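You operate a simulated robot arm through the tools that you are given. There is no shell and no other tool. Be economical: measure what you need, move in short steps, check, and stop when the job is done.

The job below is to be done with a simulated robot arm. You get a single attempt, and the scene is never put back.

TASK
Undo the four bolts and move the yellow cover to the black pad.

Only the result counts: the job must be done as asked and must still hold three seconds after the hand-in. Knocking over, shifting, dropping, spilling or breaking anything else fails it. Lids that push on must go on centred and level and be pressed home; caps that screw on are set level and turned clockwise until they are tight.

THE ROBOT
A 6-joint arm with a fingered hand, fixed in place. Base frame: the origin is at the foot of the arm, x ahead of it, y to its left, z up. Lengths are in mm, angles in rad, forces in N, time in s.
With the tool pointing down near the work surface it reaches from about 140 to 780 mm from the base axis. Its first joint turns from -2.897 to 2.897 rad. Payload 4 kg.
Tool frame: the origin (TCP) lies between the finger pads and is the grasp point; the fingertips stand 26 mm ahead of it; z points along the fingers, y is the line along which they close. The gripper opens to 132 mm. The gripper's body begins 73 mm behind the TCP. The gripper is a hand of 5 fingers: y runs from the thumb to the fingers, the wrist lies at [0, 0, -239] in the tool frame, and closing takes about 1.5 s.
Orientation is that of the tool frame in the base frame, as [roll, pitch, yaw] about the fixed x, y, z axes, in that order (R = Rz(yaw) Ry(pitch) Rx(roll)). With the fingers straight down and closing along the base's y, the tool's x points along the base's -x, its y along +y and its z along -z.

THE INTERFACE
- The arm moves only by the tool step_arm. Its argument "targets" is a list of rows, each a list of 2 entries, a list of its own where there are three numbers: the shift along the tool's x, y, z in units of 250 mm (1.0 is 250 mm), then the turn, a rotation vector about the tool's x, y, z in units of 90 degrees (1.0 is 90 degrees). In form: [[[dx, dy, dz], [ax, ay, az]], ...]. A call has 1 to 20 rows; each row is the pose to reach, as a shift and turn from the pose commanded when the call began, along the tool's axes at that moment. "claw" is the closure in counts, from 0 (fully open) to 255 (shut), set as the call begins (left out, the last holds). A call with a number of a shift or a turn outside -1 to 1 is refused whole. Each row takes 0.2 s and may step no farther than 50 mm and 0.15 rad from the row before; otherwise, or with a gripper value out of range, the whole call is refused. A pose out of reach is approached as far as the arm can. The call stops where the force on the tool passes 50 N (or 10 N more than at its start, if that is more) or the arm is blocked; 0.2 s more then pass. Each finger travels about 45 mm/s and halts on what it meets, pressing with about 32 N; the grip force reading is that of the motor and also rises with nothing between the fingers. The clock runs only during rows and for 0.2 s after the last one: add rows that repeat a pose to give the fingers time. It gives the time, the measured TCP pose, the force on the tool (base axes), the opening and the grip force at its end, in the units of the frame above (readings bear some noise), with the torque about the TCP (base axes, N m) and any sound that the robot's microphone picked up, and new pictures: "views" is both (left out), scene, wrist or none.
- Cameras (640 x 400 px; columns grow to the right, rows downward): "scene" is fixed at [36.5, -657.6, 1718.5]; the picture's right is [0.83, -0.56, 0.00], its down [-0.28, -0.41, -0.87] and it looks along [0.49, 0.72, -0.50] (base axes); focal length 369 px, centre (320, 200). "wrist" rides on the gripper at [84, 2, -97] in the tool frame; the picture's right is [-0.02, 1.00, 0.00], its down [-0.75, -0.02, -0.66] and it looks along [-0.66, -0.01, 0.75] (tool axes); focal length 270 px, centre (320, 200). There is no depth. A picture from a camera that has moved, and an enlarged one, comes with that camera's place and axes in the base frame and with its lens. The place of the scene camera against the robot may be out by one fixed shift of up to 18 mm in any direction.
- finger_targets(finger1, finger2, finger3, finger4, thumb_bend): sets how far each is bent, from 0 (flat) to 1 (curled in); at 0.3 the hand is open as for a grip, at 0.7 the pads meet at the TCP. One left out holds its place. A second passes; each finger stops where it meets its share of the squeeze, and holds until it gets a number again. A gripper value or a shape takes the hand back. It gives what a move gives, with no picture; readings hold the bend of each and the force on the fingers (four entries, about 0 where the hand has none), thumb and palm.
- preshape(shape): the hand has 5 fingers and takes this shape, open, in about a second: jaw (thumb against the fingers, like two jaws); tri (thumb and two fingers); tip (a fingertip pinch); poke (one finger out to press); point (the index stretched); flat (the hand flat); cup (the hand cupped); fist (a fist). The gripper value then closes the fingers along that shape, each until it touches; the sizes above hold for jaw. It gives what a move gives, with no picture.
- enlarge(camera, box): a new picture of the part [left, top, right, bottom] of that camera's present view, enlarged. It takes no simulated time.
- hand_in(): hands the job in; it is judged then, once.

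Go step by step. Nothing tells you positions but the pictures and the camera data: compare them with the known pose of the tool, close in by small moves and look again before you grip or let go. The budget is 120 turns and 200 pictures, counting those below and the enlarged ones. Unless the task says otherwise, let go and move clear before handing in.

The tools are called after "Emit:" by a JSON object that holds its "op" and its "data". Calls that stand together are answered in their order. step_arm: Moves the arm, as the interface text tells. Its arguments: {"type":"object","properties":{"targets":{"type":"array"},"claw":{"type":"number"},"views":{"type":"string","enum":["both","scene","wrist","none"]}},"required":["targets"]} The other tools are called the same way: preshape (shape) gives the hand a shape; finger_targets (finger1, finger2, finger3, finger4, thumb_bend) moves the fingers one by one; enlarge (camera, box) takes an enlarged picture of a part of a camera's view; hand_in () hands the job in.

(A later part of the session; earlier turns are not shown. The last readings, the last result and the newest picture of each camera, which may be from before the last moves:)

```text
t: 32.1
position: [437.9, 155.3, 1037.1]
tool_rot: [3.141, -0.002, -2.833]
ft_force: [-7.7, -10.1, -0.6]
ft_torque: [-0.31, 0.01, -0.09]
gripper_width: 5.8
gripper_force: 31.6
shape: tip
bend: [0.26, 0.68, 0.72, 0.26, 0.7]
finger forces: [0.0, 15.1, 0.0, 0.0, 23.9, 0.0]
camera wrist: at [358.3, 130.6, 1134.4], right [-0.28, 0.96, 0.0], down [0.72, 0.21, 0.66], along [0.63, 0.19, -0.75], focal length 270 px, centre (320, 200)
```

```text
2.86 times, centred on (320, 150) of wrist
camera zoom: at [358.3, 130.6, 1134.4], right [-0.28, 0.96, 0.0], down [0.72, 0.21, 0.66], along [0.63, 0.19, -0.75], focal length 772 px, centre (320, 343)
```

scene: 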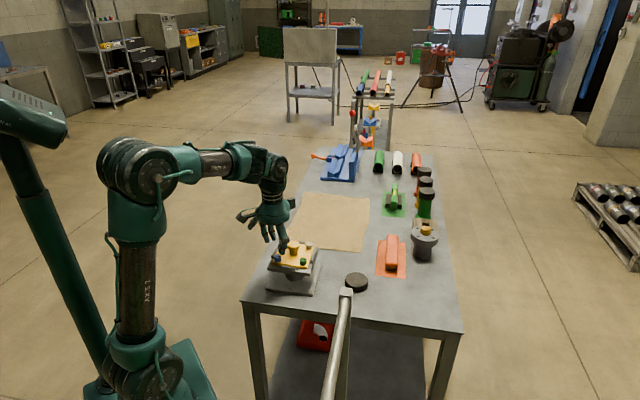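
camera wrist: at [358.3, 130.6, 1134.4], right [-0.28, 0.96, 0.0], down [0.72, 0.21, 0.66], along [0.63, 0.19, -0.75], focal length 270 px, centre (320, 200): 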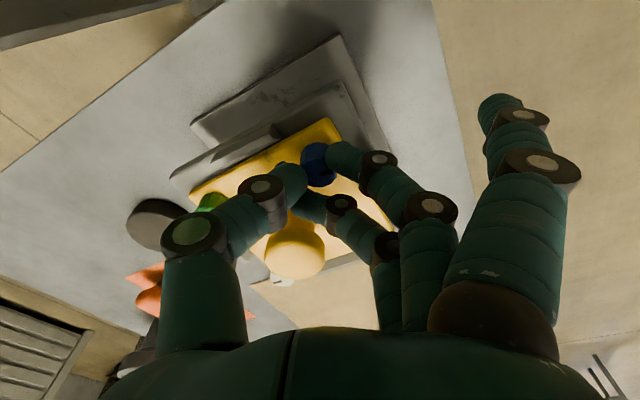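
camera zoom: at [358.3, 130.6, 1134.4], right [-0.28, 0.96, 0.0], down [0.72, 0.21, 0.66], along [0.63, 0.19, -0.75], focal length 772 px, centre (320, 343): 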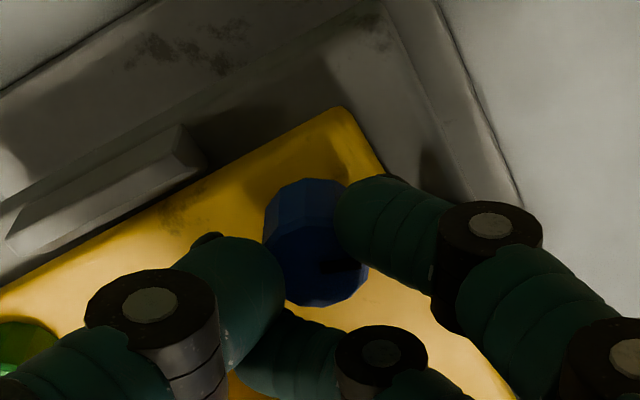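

The fingers slid off, and the bolt seems to have shifted about 2 mm. I'll open, rise clear, and inspect it closely.

Emit:
{"op": "step_arm", "data": {"targets": [[[0, 0, 0], [0, 0, 0]], [[0, 0, 0], [0, 0, 0]], [[0, 0, -0.1], [0, 0, 0]], [[0.1, 0, -0.25], [0, 0, 0]], [[0.15, 0, -0.3], [0, 0, 0]]], "claw": 150, "views": "wrist"}}

Emit:
{"op": "enlarge", "data": {"camera": "wrist", "box": [250, 110, 390, 200]}}

Emit:
{"op": "enlarge", "data": {"camera": "scene", "box": [265, 235, 325, 275]}}

```text
t: 33.3
position: [402.2, 146.1, 1110.1]
tool_rot: [3.14, 0.002, -2.832]
ft_force: [-0.9, -0.2, 0.3]
ft_torque: [-0.02, 0.0, 0.0]
gripper_width: 53.6
gripper_force: 0.0
shape: tip
bend: [0.0, 0.73, 0.73, 0.0, 0.7]
finger forces: [0.1, 0.0, 0.0, 0.1, 0.1, 0.0]
camera wrist: at [322.1, 121.1, 1207.9], right [-0.28, 0.96, 0.0], down [0.72, 0.21, 0.66], along [0.63, 0.19, -0.75], focal length 270 px, centre (320, 200)
```

wrist: 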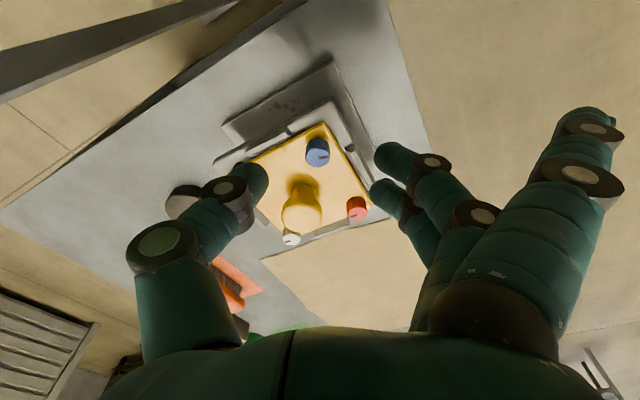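

```text
4.44 times, centred on (320, 155) of wrist
camera zoom: at [322.1, 121.1, 1207.9], right [-0.28, 0.96, 0.0], down [0.72, 0.21, 0.66], along [0.63, 0.19, -0.75], focal length 1201 px, centre (320, 400)
```

zoom: 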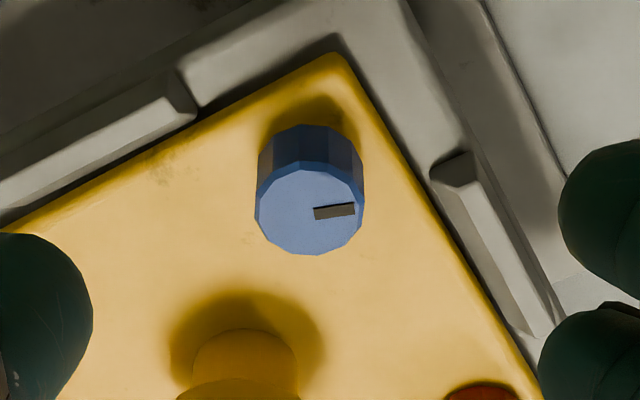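

```text
10.00 times, centred on (295, 255) of scene
camera zoom: at [36.5, -657.6, 1718.5], right [0.83, -0.56, 0.0], down [-0.28, -0.41, -0.87], along [0.49, 0.72, -0.5], focal length 3694 px, centre (570, -350)
```

zoom: 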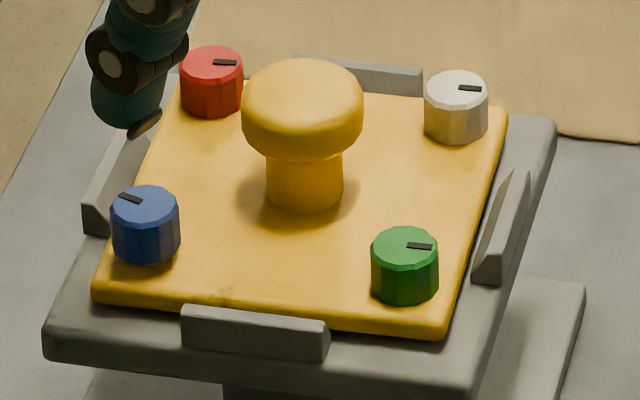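

Blue's mark shows about a 165° turn and it still sits straight. I'll regrip it centred and deeper with the hand square, then check the grip.

Emit:
{"op": "step_arm", "data": {"targets": [[[-0.08, -0.001, 0.1], [0, 0, 0.09]], [[-0.153, -0.002, 0.18], [0, 0, 0.197]], [[-0.153, -0.002, 0.28], [0, 0, 0.197]], [[-0.153, -0.002, 0.33], [0, 0, 0.197]], [[-0.153, -0.002, 0.347], [0, 0, 0.197]]], "claw": 172, "views": "wrist"}}

Emit:
{"op": "enlarge", "data": {"camera": "wrist", "box": [220, 80, 420, 220]}}

Emit:
{"op": "step_arm", "data": {"targets": [[[0, 0, 0], [0, 0, 0]], [[0, 0, 0], [0, 0, 0]], [[0, 0, 0], [0, 0, 0]], [[0, 0, 0], [0, 0, 0]], [[0, 0, 0], [0, 0, 0]]], "claw": 255, "views": "none"}}

Emit:
{"op": "enlarge", "data": {"camera": "wrist", "box": [220, 80, 420, 220]}}

```text
refused: row 2 steps farther than a row can; nothing moved
```

```text
2.86 times, centred on (320, 150) of wrist
camera zoom: at [322.1, 121.1, 1207.9], right [-0.28, 0.96, 0.0], down [0.72, 0.21, 0.66], along [0.63, 0.19, -0.75], focal length 772 px, centre (320, 343)
```

zoom: 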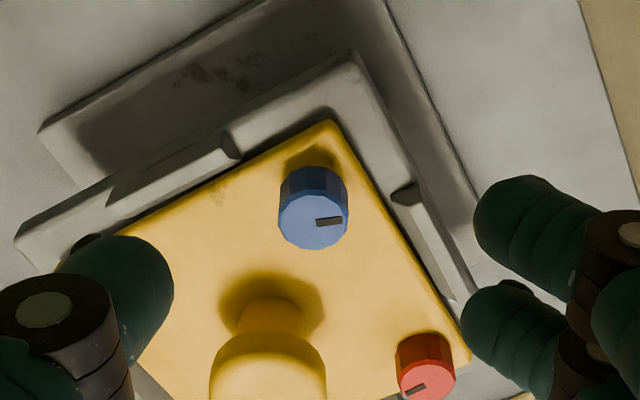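

```text
t: 34.5
position: [402.3, 144.5, 1109.2]
tool_rot: [3.141, -0.002, -2.832]
ft_force: [-0.1, 0.3, -0.3]
ft_torque: [0.0, 0.01, 0.04]
gripper_width: 0.2
gripper_force: 31.7
shape: tip
bend: [0.19, 0.63, 0.63, 0.19, 0.67]
finger forces: [0.1, 0.0, 0.1, 0.0, 0.1, 0.0]
```

```text
2.86 times, centred on (320, 150) of wrist
camera zoom: at [322.3, 121.1, 1207.5], right [-0.28, 0.96, 0.0], down [0.72, 0.21, 0.66], along [0.63, 0.19, -0.75], focal length 772 px, centre (320, 343)
```

zoom: 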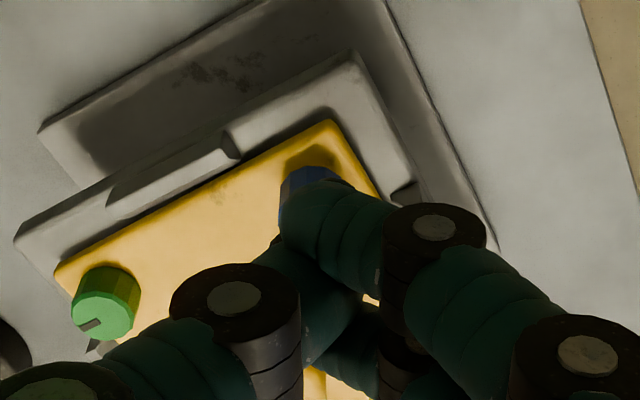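

The first call was refused, so the hand only closed in the air. I'll redo the approach with smaller steps.

Emit:
{"op": "step_arm", "data": {"targets": [[[-0.05, -0.001, 0.0], [0, 0, 0.07]], [[-0.1, -0.002, 0.02], [0, 0, 0.14]], [[-0.153, -0.002, 0.08], [0, 0, 0.197]], [[-0.153, -0.002, 0.16], [0, 0, 0.197]], [[-0.153, -0.002, 0.25], [0, 0, 0.197]], [[-0.153, -0.002, 0.32], [0, 0, 0.197]], [[-0.153, -0.002, 0.347], [0, 0, 0.197]], [[-0.153, -0.002, 0.347], [0, 0, 0.197]]], "claw": 165, "views": "none"}}

Emit:
{"op": "enlarge", "data": {"camera": "wrist", "box": [220, 80, 420, 220]}}

```text
t: 36.3
position: [440.4, 155.9, 1023.4]
tool_rot: [3.139, 0.003, -3.14]
ft_force: [-3.4, -0.1, 26.3]
ft_torque: [-0.39, 0.16, -0.05]
gripper_width: 47.7
gripper_force: 0.1
shape: tip
bend: [0.0, 0.75, 0.73, 0.0, 0.7]
finger forces: [0.0, 8.6, 0.0, 0.0, 17.4, 0.0]
```

```text
2.86 times, centred on (320, 150) of wrist
camera zoom: at [356.6, 156.4, 1121.5], right [0.02, 1.0, 0.0], down [0.75, -0.02, 0.66], along [0.66, -0.01, -0.75], focal length 772 px, centre (320, 343)
```

zoom: 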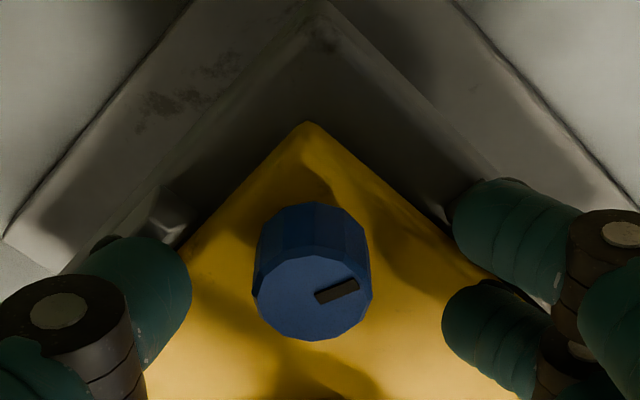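

The open fingers touch the tray's rails. I'll rise a little, narrow the opening, lower again, and then grip.

Emit:
{"op": "step_arm", "data": {"targets": [[[0, 0, -0.024], [0, 0, 0]], [[0, 0, -0.024], [0, 0, 0]], [[0, 0, -0.024], [0, 0, 0]], [[0, 0, -0.004], [0, 0, 0]], [[0, 0, -0.002], [0, 0, 0]]], "claw": 198, "views": "none"}}

Emit:
{"op": "step_arm", "data": {"targets": [[[0, 0, 0], [0, 0, 0]], [[0, 0, 0], [0, 0, 0]], [[0, 0, 0], [0, 0, 0]], [[0, 0, 0], [0, 0, 0]]], "claw": 255, "views": "none"}}

Emit:
{"op": "enlarge", "data": {"camera": "wrist", "box": [220, 80, 420, 220]}}

```text
t: 37.5
position: [442.3, 153.7, 1024.4]
tool_rot: [3.142, 0.004, 3.14]
ft_force: [8.1, -11.4, 20.4]
ft_torque: [-0.25, -0.01, 0.0]
gripper_width: 13.8
gripper_force: 31.6
shape: tip
bend: [0.24, 0.75, 0.66, 0.24, 0.73]
finger forces: [0.0, 12.2, 12.3, 0.0, 33.5, 0.1]
```

```text
t: 38.5
position: [443.0, 154.2, 1024.3]
tool_rot: [3.141, 0.002, 3.141]
ft_force: [14.8, -13.8, 25.5]
ft_torque: [-0.37, -0.07, 0.0]
gripper_width: 14.1
gripper_force: 32.3
shape: tip
bend: [0.26, 0.76, 0.66, 0.26, 0.74]
finger forces: [0.0, 11.0, 16.0, 0.1, 36.1, 0.0]
```

```text
2.86 times, centred on (320, 150) of wrist
camera zoom: at [357.4, 156.2, 1121.6], right [0.02, 1.0, 0.0], down [0.75, -0.02, 0.66], along [0.66, -0.01, -0.75], focal length 772 px, centre (320, 343)
```

zoom: 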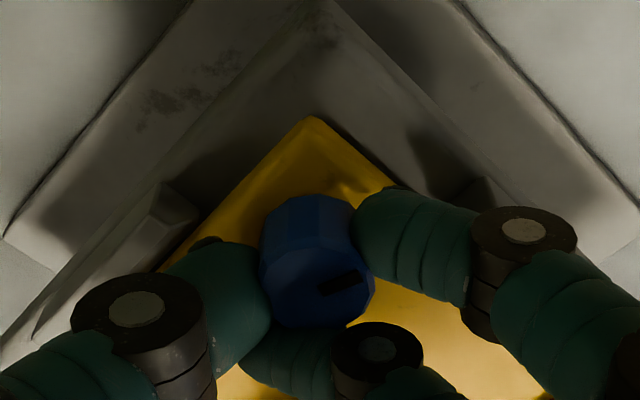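

The third finger wraps around the far side of the bolt, so the hand should sit about 5 mm toward the base. I'll adjust and regrip.

Emit:
{"op": "step_arm", "data": {"targets": [[[0, 0, -0.01], [0, 0, 0]], [[0, 0, -0.01], [0, 0, 0]], [[0.01, 0, -0.01], [0, 0, 0]], [[0.02, 0, -0.008], [0, 0, 0]]], "claw": 178, "views": "none"}}

Emit:
{"op": "step_arm", "data": {"targets": [[[0, 0, 0], [0, 0, 0]], [[0, 0, 0], [0, 0, 0]], [[0, 0, 0], [0, 0, 0]], [[0, 0, 0], [0, 0, 0]], [[0, 0, 0], [0, 0, 0]]], "claw": 255, "views": "none"}}

Emit:
{"op": "enlarge", "data": {"camera": "wrist", "box": [220, 80, 420, 220]}}

```text
t: 39.5
position: [436.2, 154.6, 1025.2]
tool_rot: [-3.14, -0.003, -3.139]
ft_force: [0.1, -0.1, 2.0]
ft_torque: [-0.03, -0.03, 0.03]
gripper_width: 39.3
gripper_force: 0.1
shape: tip
bend: [0.0, 0.74, 0.74, 0.0, 0.7]
finger forces: [0.1, 0.0, 0.0, 0.0, 2.0, 0.0]
```

```text
t: 40.7
position: [435.4, 155.5, 1025.2]
tool_rot: [-3.141, 0.002, 3.141]
ft_force: [-3.7, 10.0, -0.3]
ft_torque: [0.3, 0.07, -0.09]
gripper_width: 11.3
gripper_force: 32.6
shape: tip
bend: [0.25, 0.67, 0.7, 0.25, 0.72]
finger forces: [0.0, 16.1, 19.4, 0.1, 24.6, 0.0]
```

```text
2.86 times, centred on (320, 150) of wrist
camera zoom: at [351.4, 156.2, 1122.7], right [0.02, 1.0, 0.0], down [0.75, -0.01, 0.66], along [0.66, -0.01, -0.75], focal length 772 px, centre (320, 343)
```

zoom: 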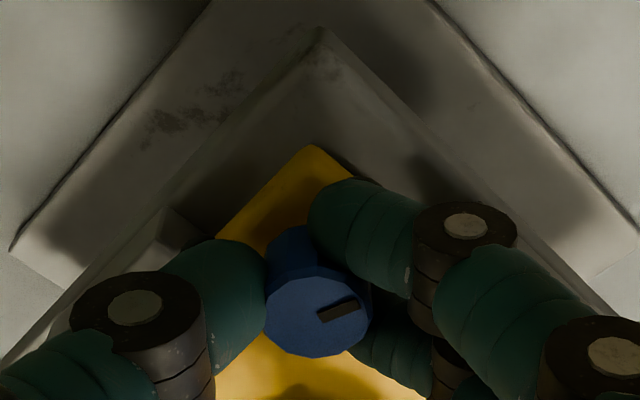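

That overshoots slightly; the ideal is about 2.5 mm. I'll go back halfway and grip again.

Emit:
{"op": "step_arm", "data": {"targets": [[[0, 0, -0.002], [0, 0, 0]], [[0, 0, -0.002], [0, 0, 0]], [[-0.005, 0, -0.002], [0, 0, 0]], [[-0.01, 0, -0.002], [0, 0, 0]]], "claw": 178, "views": "none"}}

Emit:
{"op": "step_arm", "data": {"targets": [[[0, 0, 0], [0, 0, 0]], [[0, 0, 0], [0, 0, 0]], [[0, 0, 0], [0, 0, 0]], [[0, 0, 0], [0, 0, 0]], [[0, 0, 0], [0, 0, 0]]], "claw": 255, "views": "none"}}

Emit:
{"op": "enlarge", "data": {"camera": "wrist", "box": [220, 80, 420, 220]}}

```text
t: 41.7
position: [437.8, 154.8, 1027.0]
tool_rot: [-3.141, 0.0, -3.14]
ft_force: [-0.1, 0.3, 0.0]
ft_torque: [0.02, 0.0, -0.03]
gripper_width: 39.5
gripper_force: 0.0
shape: tip
bend: [0.0, 0.73, 0.74, 0.0, 0.7]
finger forces: [0.0, 0.0, 0.1, 0.1, 0.0, 0.0]
```

```text
t: 42.9
position: [437.8, 155.5, 1026.4]
tool_rot: [-3.141, -0.001, 3.141]
ft_force: [2.2, 0.5, 0.7]
ft_torque: [0.04, -0.04, 0.01]
gripper_width: 10.0
gripper_force: 32.1
shape: tip
bend: [0.25, 0.71, 0.7, 0.25, 0.7]
finger forces: [0.0, 14.2, 14.1, 0.0, 27.9, 0.1]
```

```text
2.86 times, centred on (320, 150) of wrist
camera zoom: at [354.3, 156.7, 1123.8], right [0.02, 1.0, 0.0], down [0.75, -0.02, 0.66], along [0.66, -0.01, -0.75], focal length 772 px, centre (320, 343)
```

zoom: 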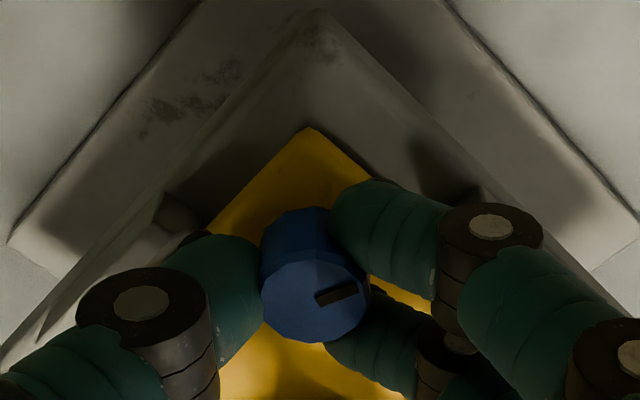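

Grip is now perfectly balanced. I twist 49° counterclockwise with the orbit correction.

Emit:
{"op": "step_arm", "data": {"targets": [[[0, -0.0014, 0], [0, 0, -0.09]], [[-0.0004, -0.0028, -0.001], [0, 0, -0.18]], [[-0.0009, -0.0041, -0.001], [0, 0, -0.27]], [[-0.0016, -0.0054, -0.002], [0, 0, -0.36]], [[-0.0024, -0.0065, -0.002], [0, 0, -0.45]], [[-0.0034, -0.0075, -0.003], [0, 0, -0.54]]], "views": "none"}}

Emit:
{"op": "enlarge", "data": {"camera": "wrist", "box": [220, 80, 420, 220]}}

```text
t: 44.3
position: [441.4, 154.3, 1028.1]
tool_rot: [-3.141, 0.005, -2.286]
ft_force: [21.2, 29.1, -6.1]
ft_torque: [0.61, -0.3, -0.43]
gripper_width: 7.3
gripper_force: 31.6
shape: tip
bend: [0.26, 0.7, 0.69, 0.26, 0.7]
finger forces: [0.0, 17.0, 41.1, 0.0, 20.7, 0.0]
```

```text
2.86 times, centred on (320, 150) of wrist
camera zoom: at [384.3, 91.7, 1124.9], right [-0.74, 0.67, 0.0], down [0.51, 0.56, 0.66], along [0.44, 0.49, -0.75], focal length 772 px, centre (320, 343)
```

zoom: 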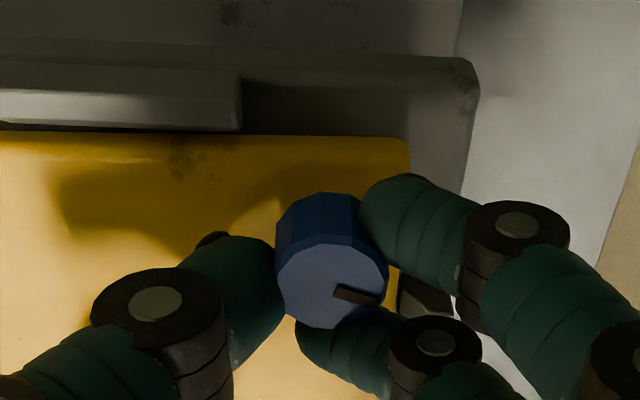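

The bolt turned a bit more and now meets firm resistance, like an end stop. I try lifting it in a small step.

Emit:
{"op": "step_arm", "data": {"targets": [[[0, 0, -0.008], [0, 0, 0.05]], [[0, 0, -0.016], [0, 0, 0.05]]], "views": "none"}}

Emit:
{"op": "enlarge", "data": {"camera": "wrist", "box": [220, 80, 420, 220]}}

```text
t: 44.8
position: [440.9, 155.1, 1027.8]
tool_rot: [-3.14, 0.005, -2.366]
ft_force: [12.8, 11.5, -9.6]
ft_torque: [0.23, -0.05, -0.18]
gripper_width: 7.2
gripper_force: 31.8
shape: tip
bend: [0.26, 0.69, 0.69, 0.26, 0.7]
finger forces: [0.0, 16.0, 21.3, 0.0, 23.9, 0.0]
stopped in row 2: the force on the tool passed its limit at 52 N (the readings are from after the stop); the commanded pose is now the measured one
```

```text
2.86 times, centred on (320, 150) of wrist
camera zoom: at [379.5, 96.1, 1125.5], right [-0.68, 0.73, 0.0], down [0.55, 0.51, 0.66], along [0.48, 0.45, -0.75], focal length 772 px, centre (320, 343)
```

zoom: 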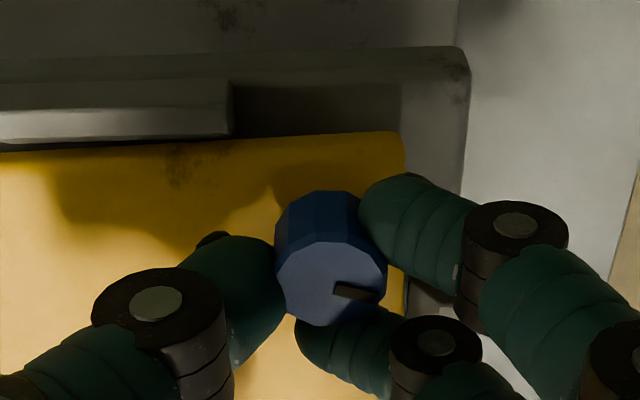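

Lifting met over 50 N, so the bolt is still threaded; I need more turns from a clean angle. I'll open, turn back to -30°, and look before regripping.

Emit:
{"op": "step_arm", "data": {"targets": [[[0, 0, 0], [0, 0, 0]], [[0, 0, 0], [0, 0, 0]], [[0, 0, 0], [0, 0, 0.09]], [[0, 0.002, 0], [0, 0, 0.18]], [[0, 0.003, 0], [0, 0, 0.27]], [[0, 0.004, 0], [0, 0, 0.36]], [[0, 0.006, 0], [0, 0, 0.45]], [[0.001, 0.007, 0], [0, 0, 0.54]], [[0.002, 0.008, 0], [0, 0, 0.63]], [[0.003, 0.01, 0], [0, 0, 0.72]], [[0.003, 0.01, 0.005], [0, 0, 0.81]], [[0.003, 0.01, 0.008], [0, 0, 0.827]]], "claw": 178, "views": "none"}}

Emit:
{"op": "enlarge", "data": {"camera": "wrist", "box": [220, 80, 420, 220]}}

Emit:
{"op": "step_arm", "data": {"targets": [[[0, 0, 0], [0, 0, 0]], [[0, 0, 0], [0, 0, 0]], [[0, 0, 0], [0, 0, 0]], [[0, 0, 0], [0, 0, 0]], [[0, 0, 0], [0, 0, 0]]], "claw": 255, "views": "none"}}

Emit:
{"op": "enlarge", "data": {"camera": "wrist", "box": [220, 80, 420, 220]}}

```text
t: 47.4
position: [437.2, 155.5, 1028.5]
tool_rot: [3.138, 0.001, 2.613]
ft_force: [-0.2, 0.9, -0.4]
ft_torque: [0.02, 0.01, -0.02]
gripper_width: 39.1
gripper_force: 0.1
shape: tip
bend: [0.0, 0.74, 0.74, 0.0, 0.7]
finger forces: [0.0, 0.0, 0.0, 0.0, 0.1, 0.0]
```

```text
2.86 times, centred on (320, 150) of wrist
camera zoom: at [365.0, 198.1, 1124.7], right [0.52, 0.85, 0.0], down [0.64, -0.39, 0.66], along [0.56, -0.34, -0.75], focal length 772 px, centre (320, 343)
```

zoom: 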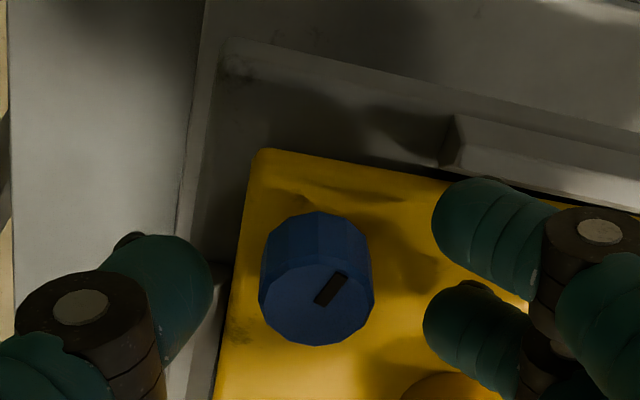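

```text
t: 48.6
position: [436.8, 154.4, 1027.3]
tool_rot: [3.137, 0.002, 2.612]
ft_force: [-0.7, -0.5, -0.2]
ft_torque: [0.06, -0.01, -0.03]
gripper_width: 10.4
gripper_force: 32.0
shape: tip
bend: [0.25, 0.7, 0.71, 0.2, 0.7]
finger forces: [0.1, 14.6, 14.2, 0.4, 28.6, 0.0]
```

```text
2.86 times, centred on (320, 150) of wrist
camera zoom: at [364.9, 198.0, 1124.7], right [0.52, 0.85, 0.0], down [0.64, -0.39, 0.66], along [0.56, -0.34, -0.75], focal length 772 px, centre (320, 343)
```

zoom: 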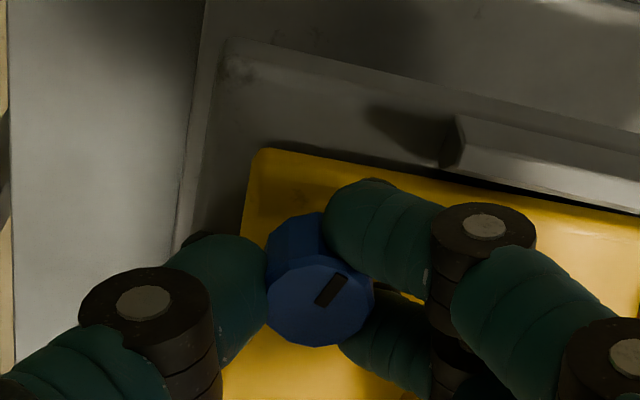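

Balanced again at -30°. I twist 49° with orbit correction and no lift.

Emit:
{"op": "step_arm", "data": {"targets": [[[0, -0.0014, 0], [0, 0, -0.09]], [[-0.0004, -0.0028, 0], [0, 0, -0.18]], [[-0.0009, -0.0041, 0], [0, 0, -0.27]]], "views": "none"}}

Emit:
{"op": "enlarge", "data": {"camera": "wrist", "box": [220, 80, 420, 220]}}

```text
t: 49.4
position: [436.5, 154.0, 1025.8]
tool_rot: [3.14, 0.004, 3.041]
ft_force: [-3.8, 0.1, 0.2]
ft_torque: [0.07, 0.03, -0.63]
gripper_width: 10.1
gripper_force: 32.0
shape: tip
bend: [0.26, 0.7, 0.71, 0.25, 0.7]
finger forces: [0.0, 13.7, 31.3, 0.1, 34.5, 0.0]
```

```text
2.86 times, centred on (320, 150) of wrist
camera zoom: at [353.3, 163.8, 1124.5], right [0.12, 0.99, 0.0], down [0.75, -0.09, 0.66], along [0.66, -0.08, -0.75], focal length 772 px, centre (320, 343)
```

zoom: 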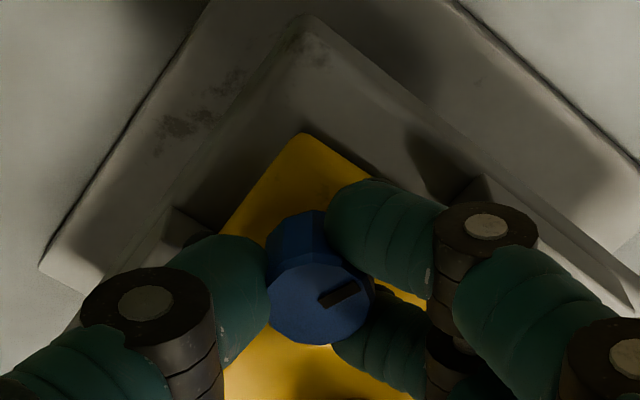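

The bolt hit a hard stop at roughly half a turn (0.63 N·m), with no rise, so it looks like a captive half-turn bolt, and blue is done. I move on to green with the hand turned to +45°.

Emit:
{"op": "step_arm", "data": {"targets": [[[0, 0, 0], [0, 0, 0]], [[0, 0, 0], [0, 0, 0]], [[0, 0, -0.08], [0, 0, 0]], [[0, 0, -0.18], [0, 0, 0]], [[-0.05, -0.03, -0.18], [0, 0, -0.09]], [[-0.1, -0.08, -0.18], [0, 0, -0.18]], [[-0.15, -0.12, -0.18], [0, 0, -0.27]], [[-0.2, -0.16, -0.18], [0, 0, -0.36]], [[-0.26, -0.205, -0.18], [0, 0, -0.45]], [[-0.26, -0.205, -0.18], [0, 0, -0.54]], [[-0.26, -0.205, -0.18], [0, 0, -0.564]]], "claw": 165, "views": "wrist"}}

Emit:
{"op": "enlarge", "data": {"camera": "wrist", "box": [220, 80, 420, 220]}}

Emit:
{"op": "enlarge", "data": {"camera": "scene", "box": [265, 235, 325, 275]}}

```text
t: 51.8
position: [496.6, 95.7, 1071.3]
tool_rot: [-3.138, 0.003, -2.356]
ft_force: [0.0, 0.8, -0.4]
ft_torque: [-0.04, 0.02, 0.0]
gripper_width: 45.9
gripper_force: 0.0
shape: tip
bend: [0.0, 0.74, 0.74, 0.0, 0.7]
finger forces: [0.1, 0.0, 0.0, 0.0, 0.1, 0.0]
camera wrist: at [436.1, 37.0, 1169.2], right [-0.69, 0.72, 0.0], down [0.54, 0.52, 0.66], along [0.48, 0.46, -0.75], focal length 270 px, centre (320, 200)
```

wrist: 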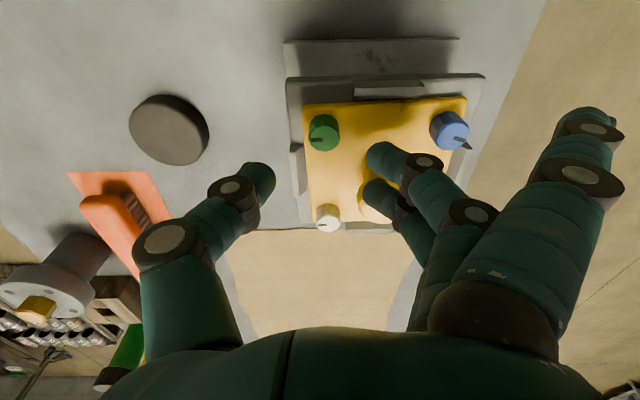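

```text
2.86 times, centred on (320, 150) of wrist
camera zoom: at [436.1, 37.0, 1169.2], right [-0.69, 0.72, 0.0], down [0.54, 0.52, 0.66], along [0.48, 0.46, -0.75], focal length 772 px, centre (320, 343)
```

zoom: 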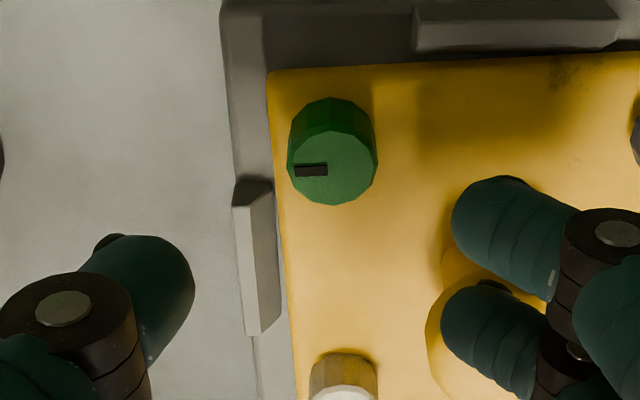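

```text
10.00 times, centred on (295, 255) of scene
camera zoom: at [36.5, -657.6, 1718.5], right [0.83, -0.56, 0.0], down [-0.28, -0.41, -0.87], along [0.49, 0.72, -0.5], focal length 3694 px, centre (570, -350)
```

zoom: 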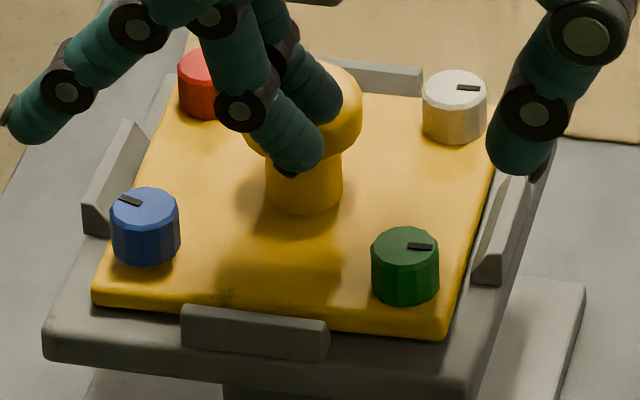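

I'll use +60° to keep the fingers clear of the knob, correct the position by about 3 mm, and go down.

Emit:
{"op": "step_arm", "data": {"targets": [[[0.009, 0.009, 0], [0, 0, -0.085]], [[0.009, 0.009, 0.02], [0, 0, -0.167]], [[0.009, 0.009, 0.09], [0, 0, -0.167]], [[0.009, 0.009, 0.15], [0, 0, -0.167]], [[0.009, 0.009, 0.175], [0, 0, -0.167]], [[0.009, 0.009, 0.175], [0, 0, -0.167]]], "claw": 178, "views": "wrist"}}

Emit:
{"op": "enlarge", "data": {"camera": "wrist", "box": [220, 80, 420, 220]}}

```text
t: 53.2
position: [494.8, 94.6, 1029.1]
tool_rot: [-3.14, 0.002, -2.097]
ft_force: [-1.1, 0.3, -0.4]
ft_torque: [0.03, -0.04, 0.0]
gripper_width: 40.3
gripper_force: 0.0
shape: tip
bend: [0.0, 0.74, 0.74, 0.0, 0.7]
finger forces: [0.0, 0.1, 0.0, 0.0, 0.0, 0.0]
camera wrist: at [450.7, 22.9, 1125.6], right [-0.86, 0.52, 0.0], down [0.39, 0.64, 0.66], along [0.34, 0.56, -0.75], focal length 270 px, centre (320, 200)
```

wrist: 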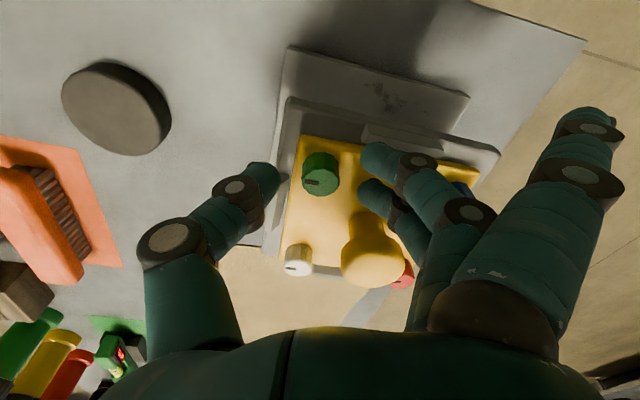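

```text
2.86 times, centred on (320, 150) of wrist
camera zoom: at [450.7, 22.9, 1125.6], right [-0.86, 0.52, 0.0], down [0.39, 0.64, 0.66], along [0.34, 0.56, -0.75], focal length 772 px, centre (320, 343)
```

zoom: 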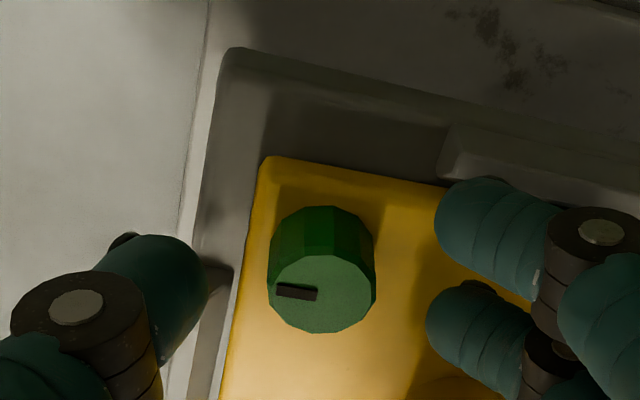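

Nearly aligned. I'll shift 2 mm, lower 2 mm, and grip green.

Emit:
{"op": "step_arm", "data": {"targets": [[[0.008, 0, 0.008], [0, 0, 0]], [[0.008, 0, 0.008], [0, 0, 0]]], "views": "none"}}

Emit:
{"op": "step_arm", "data": {"targets": [[[0, 0, 0], [0, 0, 0]], [[0, 0, 0], [0, 0, 0]], [[0, 0, 0], [0, 0, 0]], [[0, 0, 0], [0, 0, 0]], [[0, 0, 0], [0, 0, 0]]], "claw": 255, "views": "none"}}

Emit:
{"op": "enlarge", "data": {"camera": "wrist", "box": [220, 80, 420, 220]}}

```text
t: 53.8
position: [493.4, 94.6, 1026.6]
tool_rot: [-3.14, 0.003, -2.096]
ft_force: [0.7, 0.1, -0.5]
ft_torque: [-0.02, 0.01, 0.0]
gripper_width: 40.2
gripper_force: 0.1
shape: tip
bend: [0.0, 0.74, 0.74, 0.0, 0.7]
finger forces: [0.0, 0.0, 0.1, 0.0, 0.0, 0.0]
```

```text
t: 55.0
position: [493.0, 93.2, 1026.0]
tool_rot: [-3.139, 0.004, -2.096]
ft_force: [5.4, -4.4, 0.3]
ft_torque: [-0.04, -0.03, -0.06]
gripper_width: 6.3
gripper_force: 32.1
shape: tip
bend: [0.24, 0.7, 0.72, 0.11, 0.7]
finger forces: [0.0, 0.0, 15.4, 0.5, 29.9, 0.0]
```

```text
2.86 times, centred on (320, 150) of wrist
camera zoom: at [449.9, 21.1, 1124.0], right [-0.85, 0.52, 0.0], down [0.39, 0.64, 0.66], along [0.34, 0.56, -0.75], focal length 772 px, centre (320, 343)
```

zoom: 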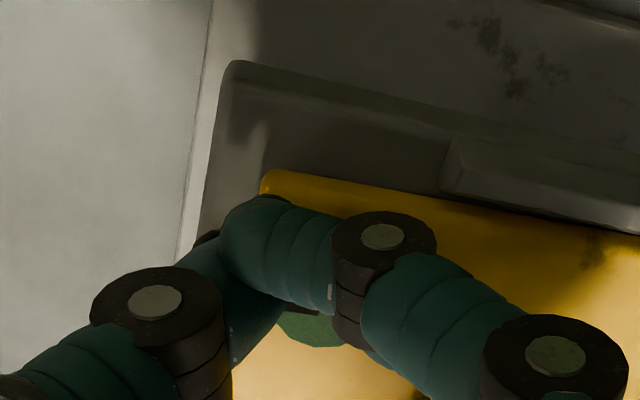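

Finger 2 slipped past the bolt, so I overcorrected. I'll open, shift back 3.5 mm, and grip again.

Emit:
{"op": "step_arm", "data": {"targets": [[[0, 0, 0], [0, 0, 0]], [[0, 0, 0], [0, 0, 0]], [[0, 0, 0], [0, 0, 0]], [[-0.007, 0, 0], [0, 0, 0]], [[-0.014, 0, 0], [0, 0, 0]]], "claw": 178, "views": "none"}}

Emit:
{"op": "enlarge", "data": {"camera": "wrist", "box": [220, 80, 420, 220]}}

Emit:
{"op": "step_arm", "data": {"targets": [[[0, 0, 0], [0, 0, 0]], [[0, 0, 0], [0, 0, 0]], [[0, 0, 0], [0, 0, 0]], [[0, 0, 0], [0, 0, 0]], [[0, 0, 0], [0, 0, 0]]], "claw": 255, "views": "none"}}

Emit:
{"op": "enlarge", "data": {"camera": "wrist", "box": [220, 80, 420, 220]}}

```text
t: 56.2
position: [493.8, 97.6, 1027.2]
tool_rot: [-3.141, 0.003, -2.097]
ft_force: [-0.8, 0.4, -1.4]
ft_torque: [0.01, 0.01, -0.01]
gripper_width: 39.3
gripper_force: 0.0
shape: tip
bend: [0.0, 0.73, 0.74, 0.0, 0.7]
finger forces: [0.0, 0.0, 0.0, 0.0, 0.0, 0.0]
```

```text
2.86 times, centred on (320, 150) of wrist
camera zoom: at [451.0, 24.5, 1124.0], right [-0.85, 0.52, 0.0], down [0.39, 0.64, 0.66], along [0.34, 0.56, -0.75], focal length 772 px, centre (320, 343)
```

zoom: 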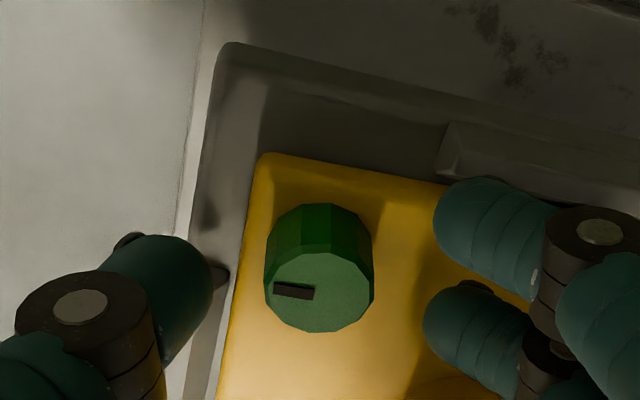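

```text
t: 57.4
position: [494.9, 97.4, 1026.9]
tool_rot: [-3.14, 0.003, -2.098]
ft_force: [0.1, -0.2, -0.2]
ft_torque: [0.04, 0.07, 0.03]
gripper_width: 10.4
gripper_force: 31.9
shape: tip
bend: [0.25, 0.71, 0.71, 0.15, 0.7]
finger forces: [0.1, 12.0, 15.0, 0.6, 28.7, 0.1]
```

```text
2.86 times, centred on (320, 150) of wrist
camera zoom: at [451.1, 24.4, 1123.9], right [-0.85, 0.52, 0.0], down [0.39, 0.64, 0.66], along [0.34, 0.56, -0.75], focal length 772 px, centre (320, 343)
```

zoom: 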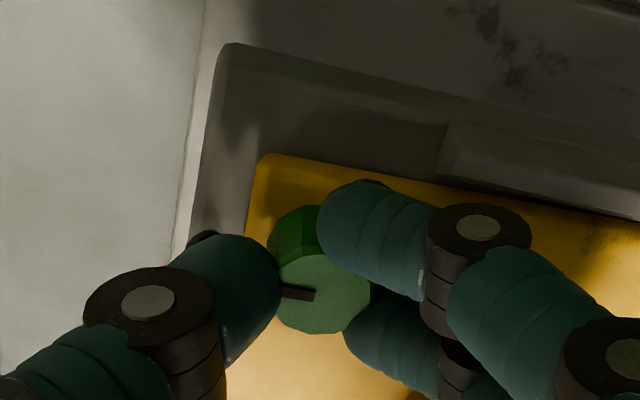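

Balanced grip on green. I twist 81° counterclockwise with the orbit correction.

Emit:
{"op": "step_arm", "data": {"targets": [[[0, -0.0014, 0], [0, 0, -0.09]], [[-0.0004, -0.0028, 0], [0, 0, -0.18]], [[-0.0009, -0.0041, 0], [0, 0, -0.27]], [[-0.0016, -0.0054, 0], [0, 0, -0.36]], [[-0.0024, -0.0065, 0], [0, 0, -0.45]], [[-0.0034, -0.0075, 0], [0, 0, -0.54]], [[-0.0045, -0.0084, 0], [0, 0, -0.63]], [[-0.0057, -0.009, 0], [0, 0, -0.72]], [[-0.0071, -0.0096, 0], [0, 0, -0.81]], [[-0.0084, -0.0099, 0], [0, 0, -0.9]]], "views": "none"}}

Emit:
{"op": "enlarge", "data": {"camera": "wrist", "box": [220, 80, 420, 220]}}

```text
t: 58.6
position: [495.3, 98.2, 1027.4]
tool_rot: [-3.141, -0.003, -1.501]
ft_force: [4.2, -24.0, 0.5]
ft_torque: [-0.52, -0.02, 0.0]
gripper_width: 9.8
gripper_force: 31.6
shape: tip
bend: [0.26, 0.7, 0.71, 0.26, 0.7]
finger forces: [0.1, 25.8, 16.6, 0.0, 32.5, 0.0]
out of reach, approached as far as the arm can: row 5
stopped in row 5: the force on the tool passed its limit at 91 N (the readings are from after the stop); the commanded pose is now the measured one
```

```text
2.86 times, centred on (320, 150) of wrist
camera zoom: at [500.0, 13.3, 1124.9], right [-1.0, -0.05, 0.0], down [-0.04, 0.75, 0.66], along [-0.03, 0.66, -0.75], focal length 772 px, centre (320, 343)
```

zoom: 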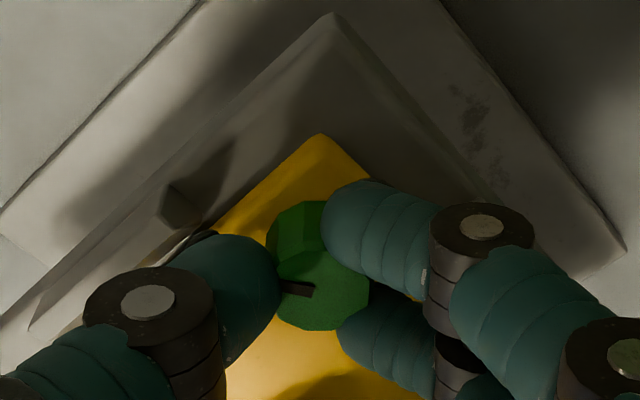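

The wrist hits its joint limit at θ≈+94°. I'll release green (34° done), rise, and swing the hand clockwise to approach from the other side.

Emit:
{"op": "step_arm", "data": {"targets": [[[0, 0, 0], [0, 0, 0.02]], [[0, 0, 0], [0, 0, 0.02]], [[0, 0, 0], [0, 0, 0.02]], [[0, 0, -0.1], [0, 0, 0.02]], [[0, 0, -0.2], [0, 0, 0.09]], [[0, 0, -0.2], [0, 0, 0.18]], [[0, 0, -0.2], [0, 0, 0.27]], [[0, 0, -0.2], [0, 0, 0.36]], [[0, 0, -0.2], [0, 0, 0.45]], [[0, 0, -0.2], [0, 0, 0.54]], [[0, 0, -0.2], [0, 0, 0.63]], [[0, 0, -0.2], [0, 0, 0.72]], [[0, 0, -0.2], [0, 0, 0.81]], [[0, 0, -0.2], [0, 0, 0.9]], [[0, 0, -0.2], [0, 0, 0.99]]], "claw": 178, "views": "none"}}

Emit:
{"op": "step_arm", "data": {"targets": [[[0, 0, 0], [0, 0, 0.09]], [[0, 0, 0], [0, 0, 0.18]], [[0, 0, 0], [0, 0, 0.27]], [[0, 0, 0], [0, 0, 0.36]], [[0, 0, 0], [0, 0, 0.45]], [[0, 0, 0], [0, 0, 0.54]], [[0, 0, 0], [0, 0, 0.63]], [[0, 0, 0], [0, 0, 0.72]], [[0, 0, 0], [0, 0, 0.81]], [[0, 0, 0], [0, 0, 0.9]], [[0, 0, 0], [0, 0, 0.99]]], "claw": 178, "views": "none"}}

Emit:
{"op": "step_arm", "data": {"targets": [[[0, 0, 0], [0, 0, 0.09]], [[0, 0, 0], [0, 0, 0.18]], [[0, 0, 0], [0, 0, 0.27]], [[0, 0, 0], [0, 0, 0.36]], [[0, 0, 0], [0, 0, 0.41]]], "claw": 178, "views": "wrist"}}

Emit:
{"op": "enlarge", "data": {"camera": "wrist", "box": [220, 80, 420, 220]}}

```text
t: 61.8
position: [495.0, 100.9, 1076.6]
tool_rot: [3.141, 0.0, -3.054]
ft_force: [0.0, -0.8, -0.5]
ft_torque: [0.01, -0.03, 0.02]
gripper_width: 39.4
gripper_force: 0.1
shape: tip
bend: [0.0, 0.74, 0.74, 0.0, 0.7]
finger forces: [0.1, 0.0, 0.0, 0.0, 0.0, 0.0]
```

```text
t: 64.2
position: [494.2, 100.9, 1075.8]
tool_rot: [3.14, -0.001, 1.675]
ft_force: [0.1, 0.1, -0.7]
ft_torque: [0.01, 0.0, 0.0]
gripper_width: 39.5
gripper_force: 0.0
shape: tip
bend: [0.0, 0.74, 0.74, 0.0, 0.7]
finger forces: [0.0, 0.0, 0.0, 0.0, 0.0, 0.1]
```

```text
t: 65.4
position: [495.4, 100.1, 1077.1]
tool_rot: [-3.141, -0.002, 1.033]
ft_force: [0.1, -0.1, 0.3]
ft_torque: [0.02, 0.01, 0.01]
gripper_width: 39.6
gripper_force: 0.1
shape: tip
bend: [0.0, 0.74, 0.74, 0.0, 0.7]
finger forces: [0.1, 0.0, 0.0, 0.1, 0.0, 0.1]
camera wrist: at [540.1, 171.5, 1174.9], right [0.85, -0.53, 0.0], down [-0.4, -0.64, 0.66], along [-0.35, -0.56, -0.75], focal length 270 px, centre (320, 200)
```

wrist: 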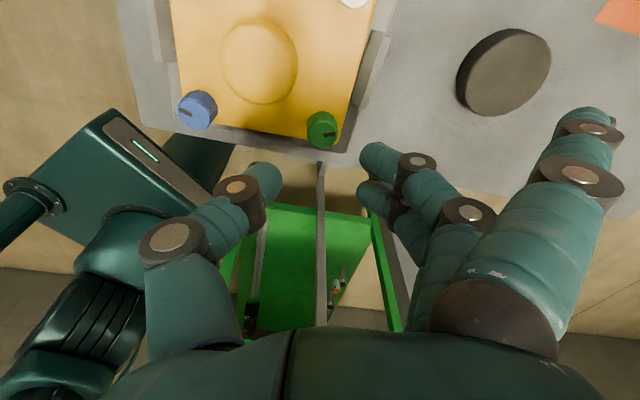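

```text
2.86 times, centred on (320, 150) of wrist
camera zoom: at [540.1, 171.5, 1174.9], right [0.85, -0.53, 0.0], down [-0.4, -0.64, 0.66], along [-0.35, -0.56, -0.75], focal length 772 px, centre (320, 343)
```

zoom: 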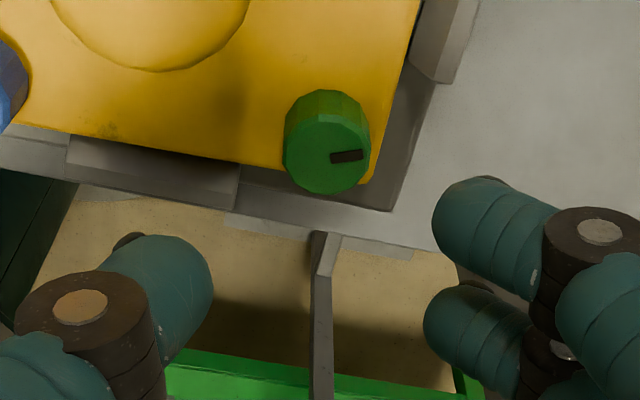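

The hand reaches θ≈-121° fine. I apply a 2 mm correction and descend onto green.

Emit:
{"op": "step_arm", "data": {"targets": [[[0.009, 0.006, 0.08], [0, 0, 0]], [[0.009, 0.006, 0.15], [0, 0, 0]], [[0.009, 0.006, 0.199], [0, 0, 0]], [[0.009, 0.006, 0.199], [0, 0, 0]]], "claw": 178, "views": "none"}}

Emit:
{"op": "enlarge", "data": {"camera": "wrist", "box": [220, 80, 420, 220]}}

Emit:
{"op": "step_arm", "data": {"targets": [[[0, 0, 0], [0, 0, 0]], [[0, 0, 0], [0, 0, 0]], [[0, 0, 0], [0, 0, 0]], [[0, 0, 0], [0, 0, 0]], [[0, 0, 0], [0, 0, 0]]], "claw": 255, "views": "none"}}

Emit:
{"op": "enlarge", "data": {"camera": "wrist", "box": [220, 80, 420, 220]}}

```text
t: 66.4
position: [498.0, 101.4, 1027.6]
tool_rot: [3.141, -0.002, 1.033]
ft_force: [-0.5, -0.6, 0.4]
ft_torque: [-0.01, 0.02, -0.01]
gripper_width: 39.3
gripper_force: 0.1
shape: tip
bend: [0.0, 0.74, 0.74, 0.0, 0.7]
finger forces: [0.0, 0.1, 0.0, 0.1, 0.1, 0.0]
```

```text
2.86 times, centred on (320, 150) of wrist
camera zoom: at [542.8, 172.1, 1124.8], right [0.85, -0.53, 0.0], down [-0.4, -0.64, 0.66], along [-0.35, -0.56, -0.75], focal length 772 px, centre (320, 343)
```

zoom: 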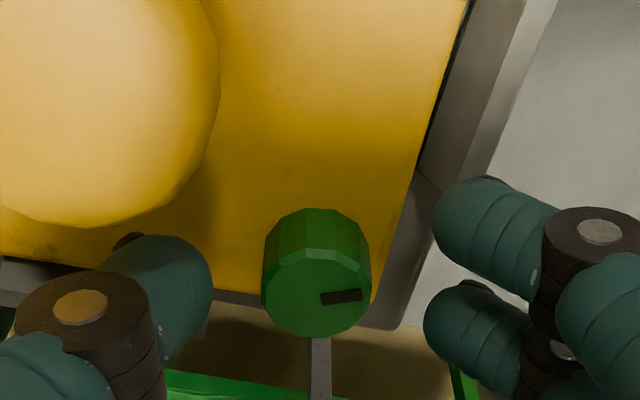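

```text
t: 67.6
position: [498.0, 100.6, 1026.9]
tool_rot: [3.141, -0.002, 1.035]
ft_force: [0.7, 2.3, -0.4]
ft_torque: [0.03, -0.07, 0.01]
gripper_width: 9.4
gripper_force: 31.9
shape: tip
bend: [0.25, 0.7, 0.71, 0.25, 0.7]
finger forces: [0.1, 13.3, 14.9, 0.0, 28.3, 0.0]
```

```text
2.86 times, centred on (320, 150) of wrist
camera zoom: at [542.8, 172.2, 1124.8], right [0.85, -0.53, 0.0], down [-0.4, -0.64, 0.66], along [-0.35, -0.56, -0.75], focal length 772 px, centre (320, 343)
```

zoom: 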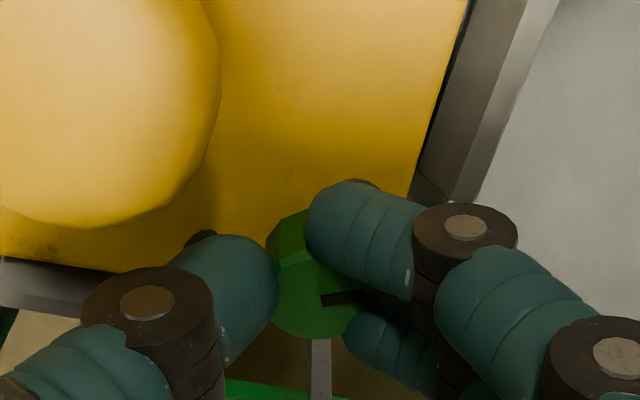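

Balanced once more. I twist 81° counterclockwise.

Emit:
{"op": "step_arm", "data": {"targets": [[[0, -0.0014, 0], [0, 0, -0.09]], [[-0.0004, -0.0028, 0], [0, 0, -0.18]], [[-0.0009, -0.0041, 0], [0, 0, -0.27]], [[-0.0016, -0.0054, 0], [0, 0, -0.36]], [[-0.0024, -0.0065, 0], [0, 0, -0.45]], [[-0.0034, -0.0075, 0], [0, 0, -0.54]], [[-0.0045, -0.0084, 0], [0, 0, -0.63]], [[-0.0057, -0.009, 0], [0, 0, -0.72]], [[-0.0071, -0.0096, 0], [0, 0, -0.81]], [[-0.0084, -0.0099, 0], [0, 0, -0.9]]], "views": "none"}}

Emit:
{"op": "enlarge", "data": {"camera": "wrist", "box": [220, 80, 420, 220]}}

```text
t: 69.8
position: [493.7, 100.8, 1028.0]
tool_rot: [3.138, 0.0, 2.45]
ft_force: [-9.6, 0.8, 15.5]
ft_torque: [0.09, 0.24, -0.22]
gripper_width: 9.3
gripper_force: 31.9
shape: tip
bend: [0.26, 0.7, 0.72, 0.26, 0.7]
finger forces: [0.0, 21.6, 16.1, 0.1, 36.5, 0.0]
```

```text
2.86 times, centred on (320, 150) of wrist
camera zoom: at [430.6, 156.0, 1125.4], right [0.65, 0.76, 0.0], down [0.57, -0.49, 0.66], along [0.5, -0.43, -0.75], focal length 772 px, centre (320, 343)
```

zoom: 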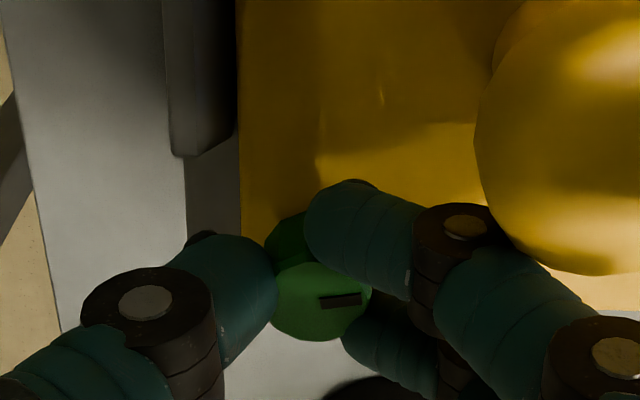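

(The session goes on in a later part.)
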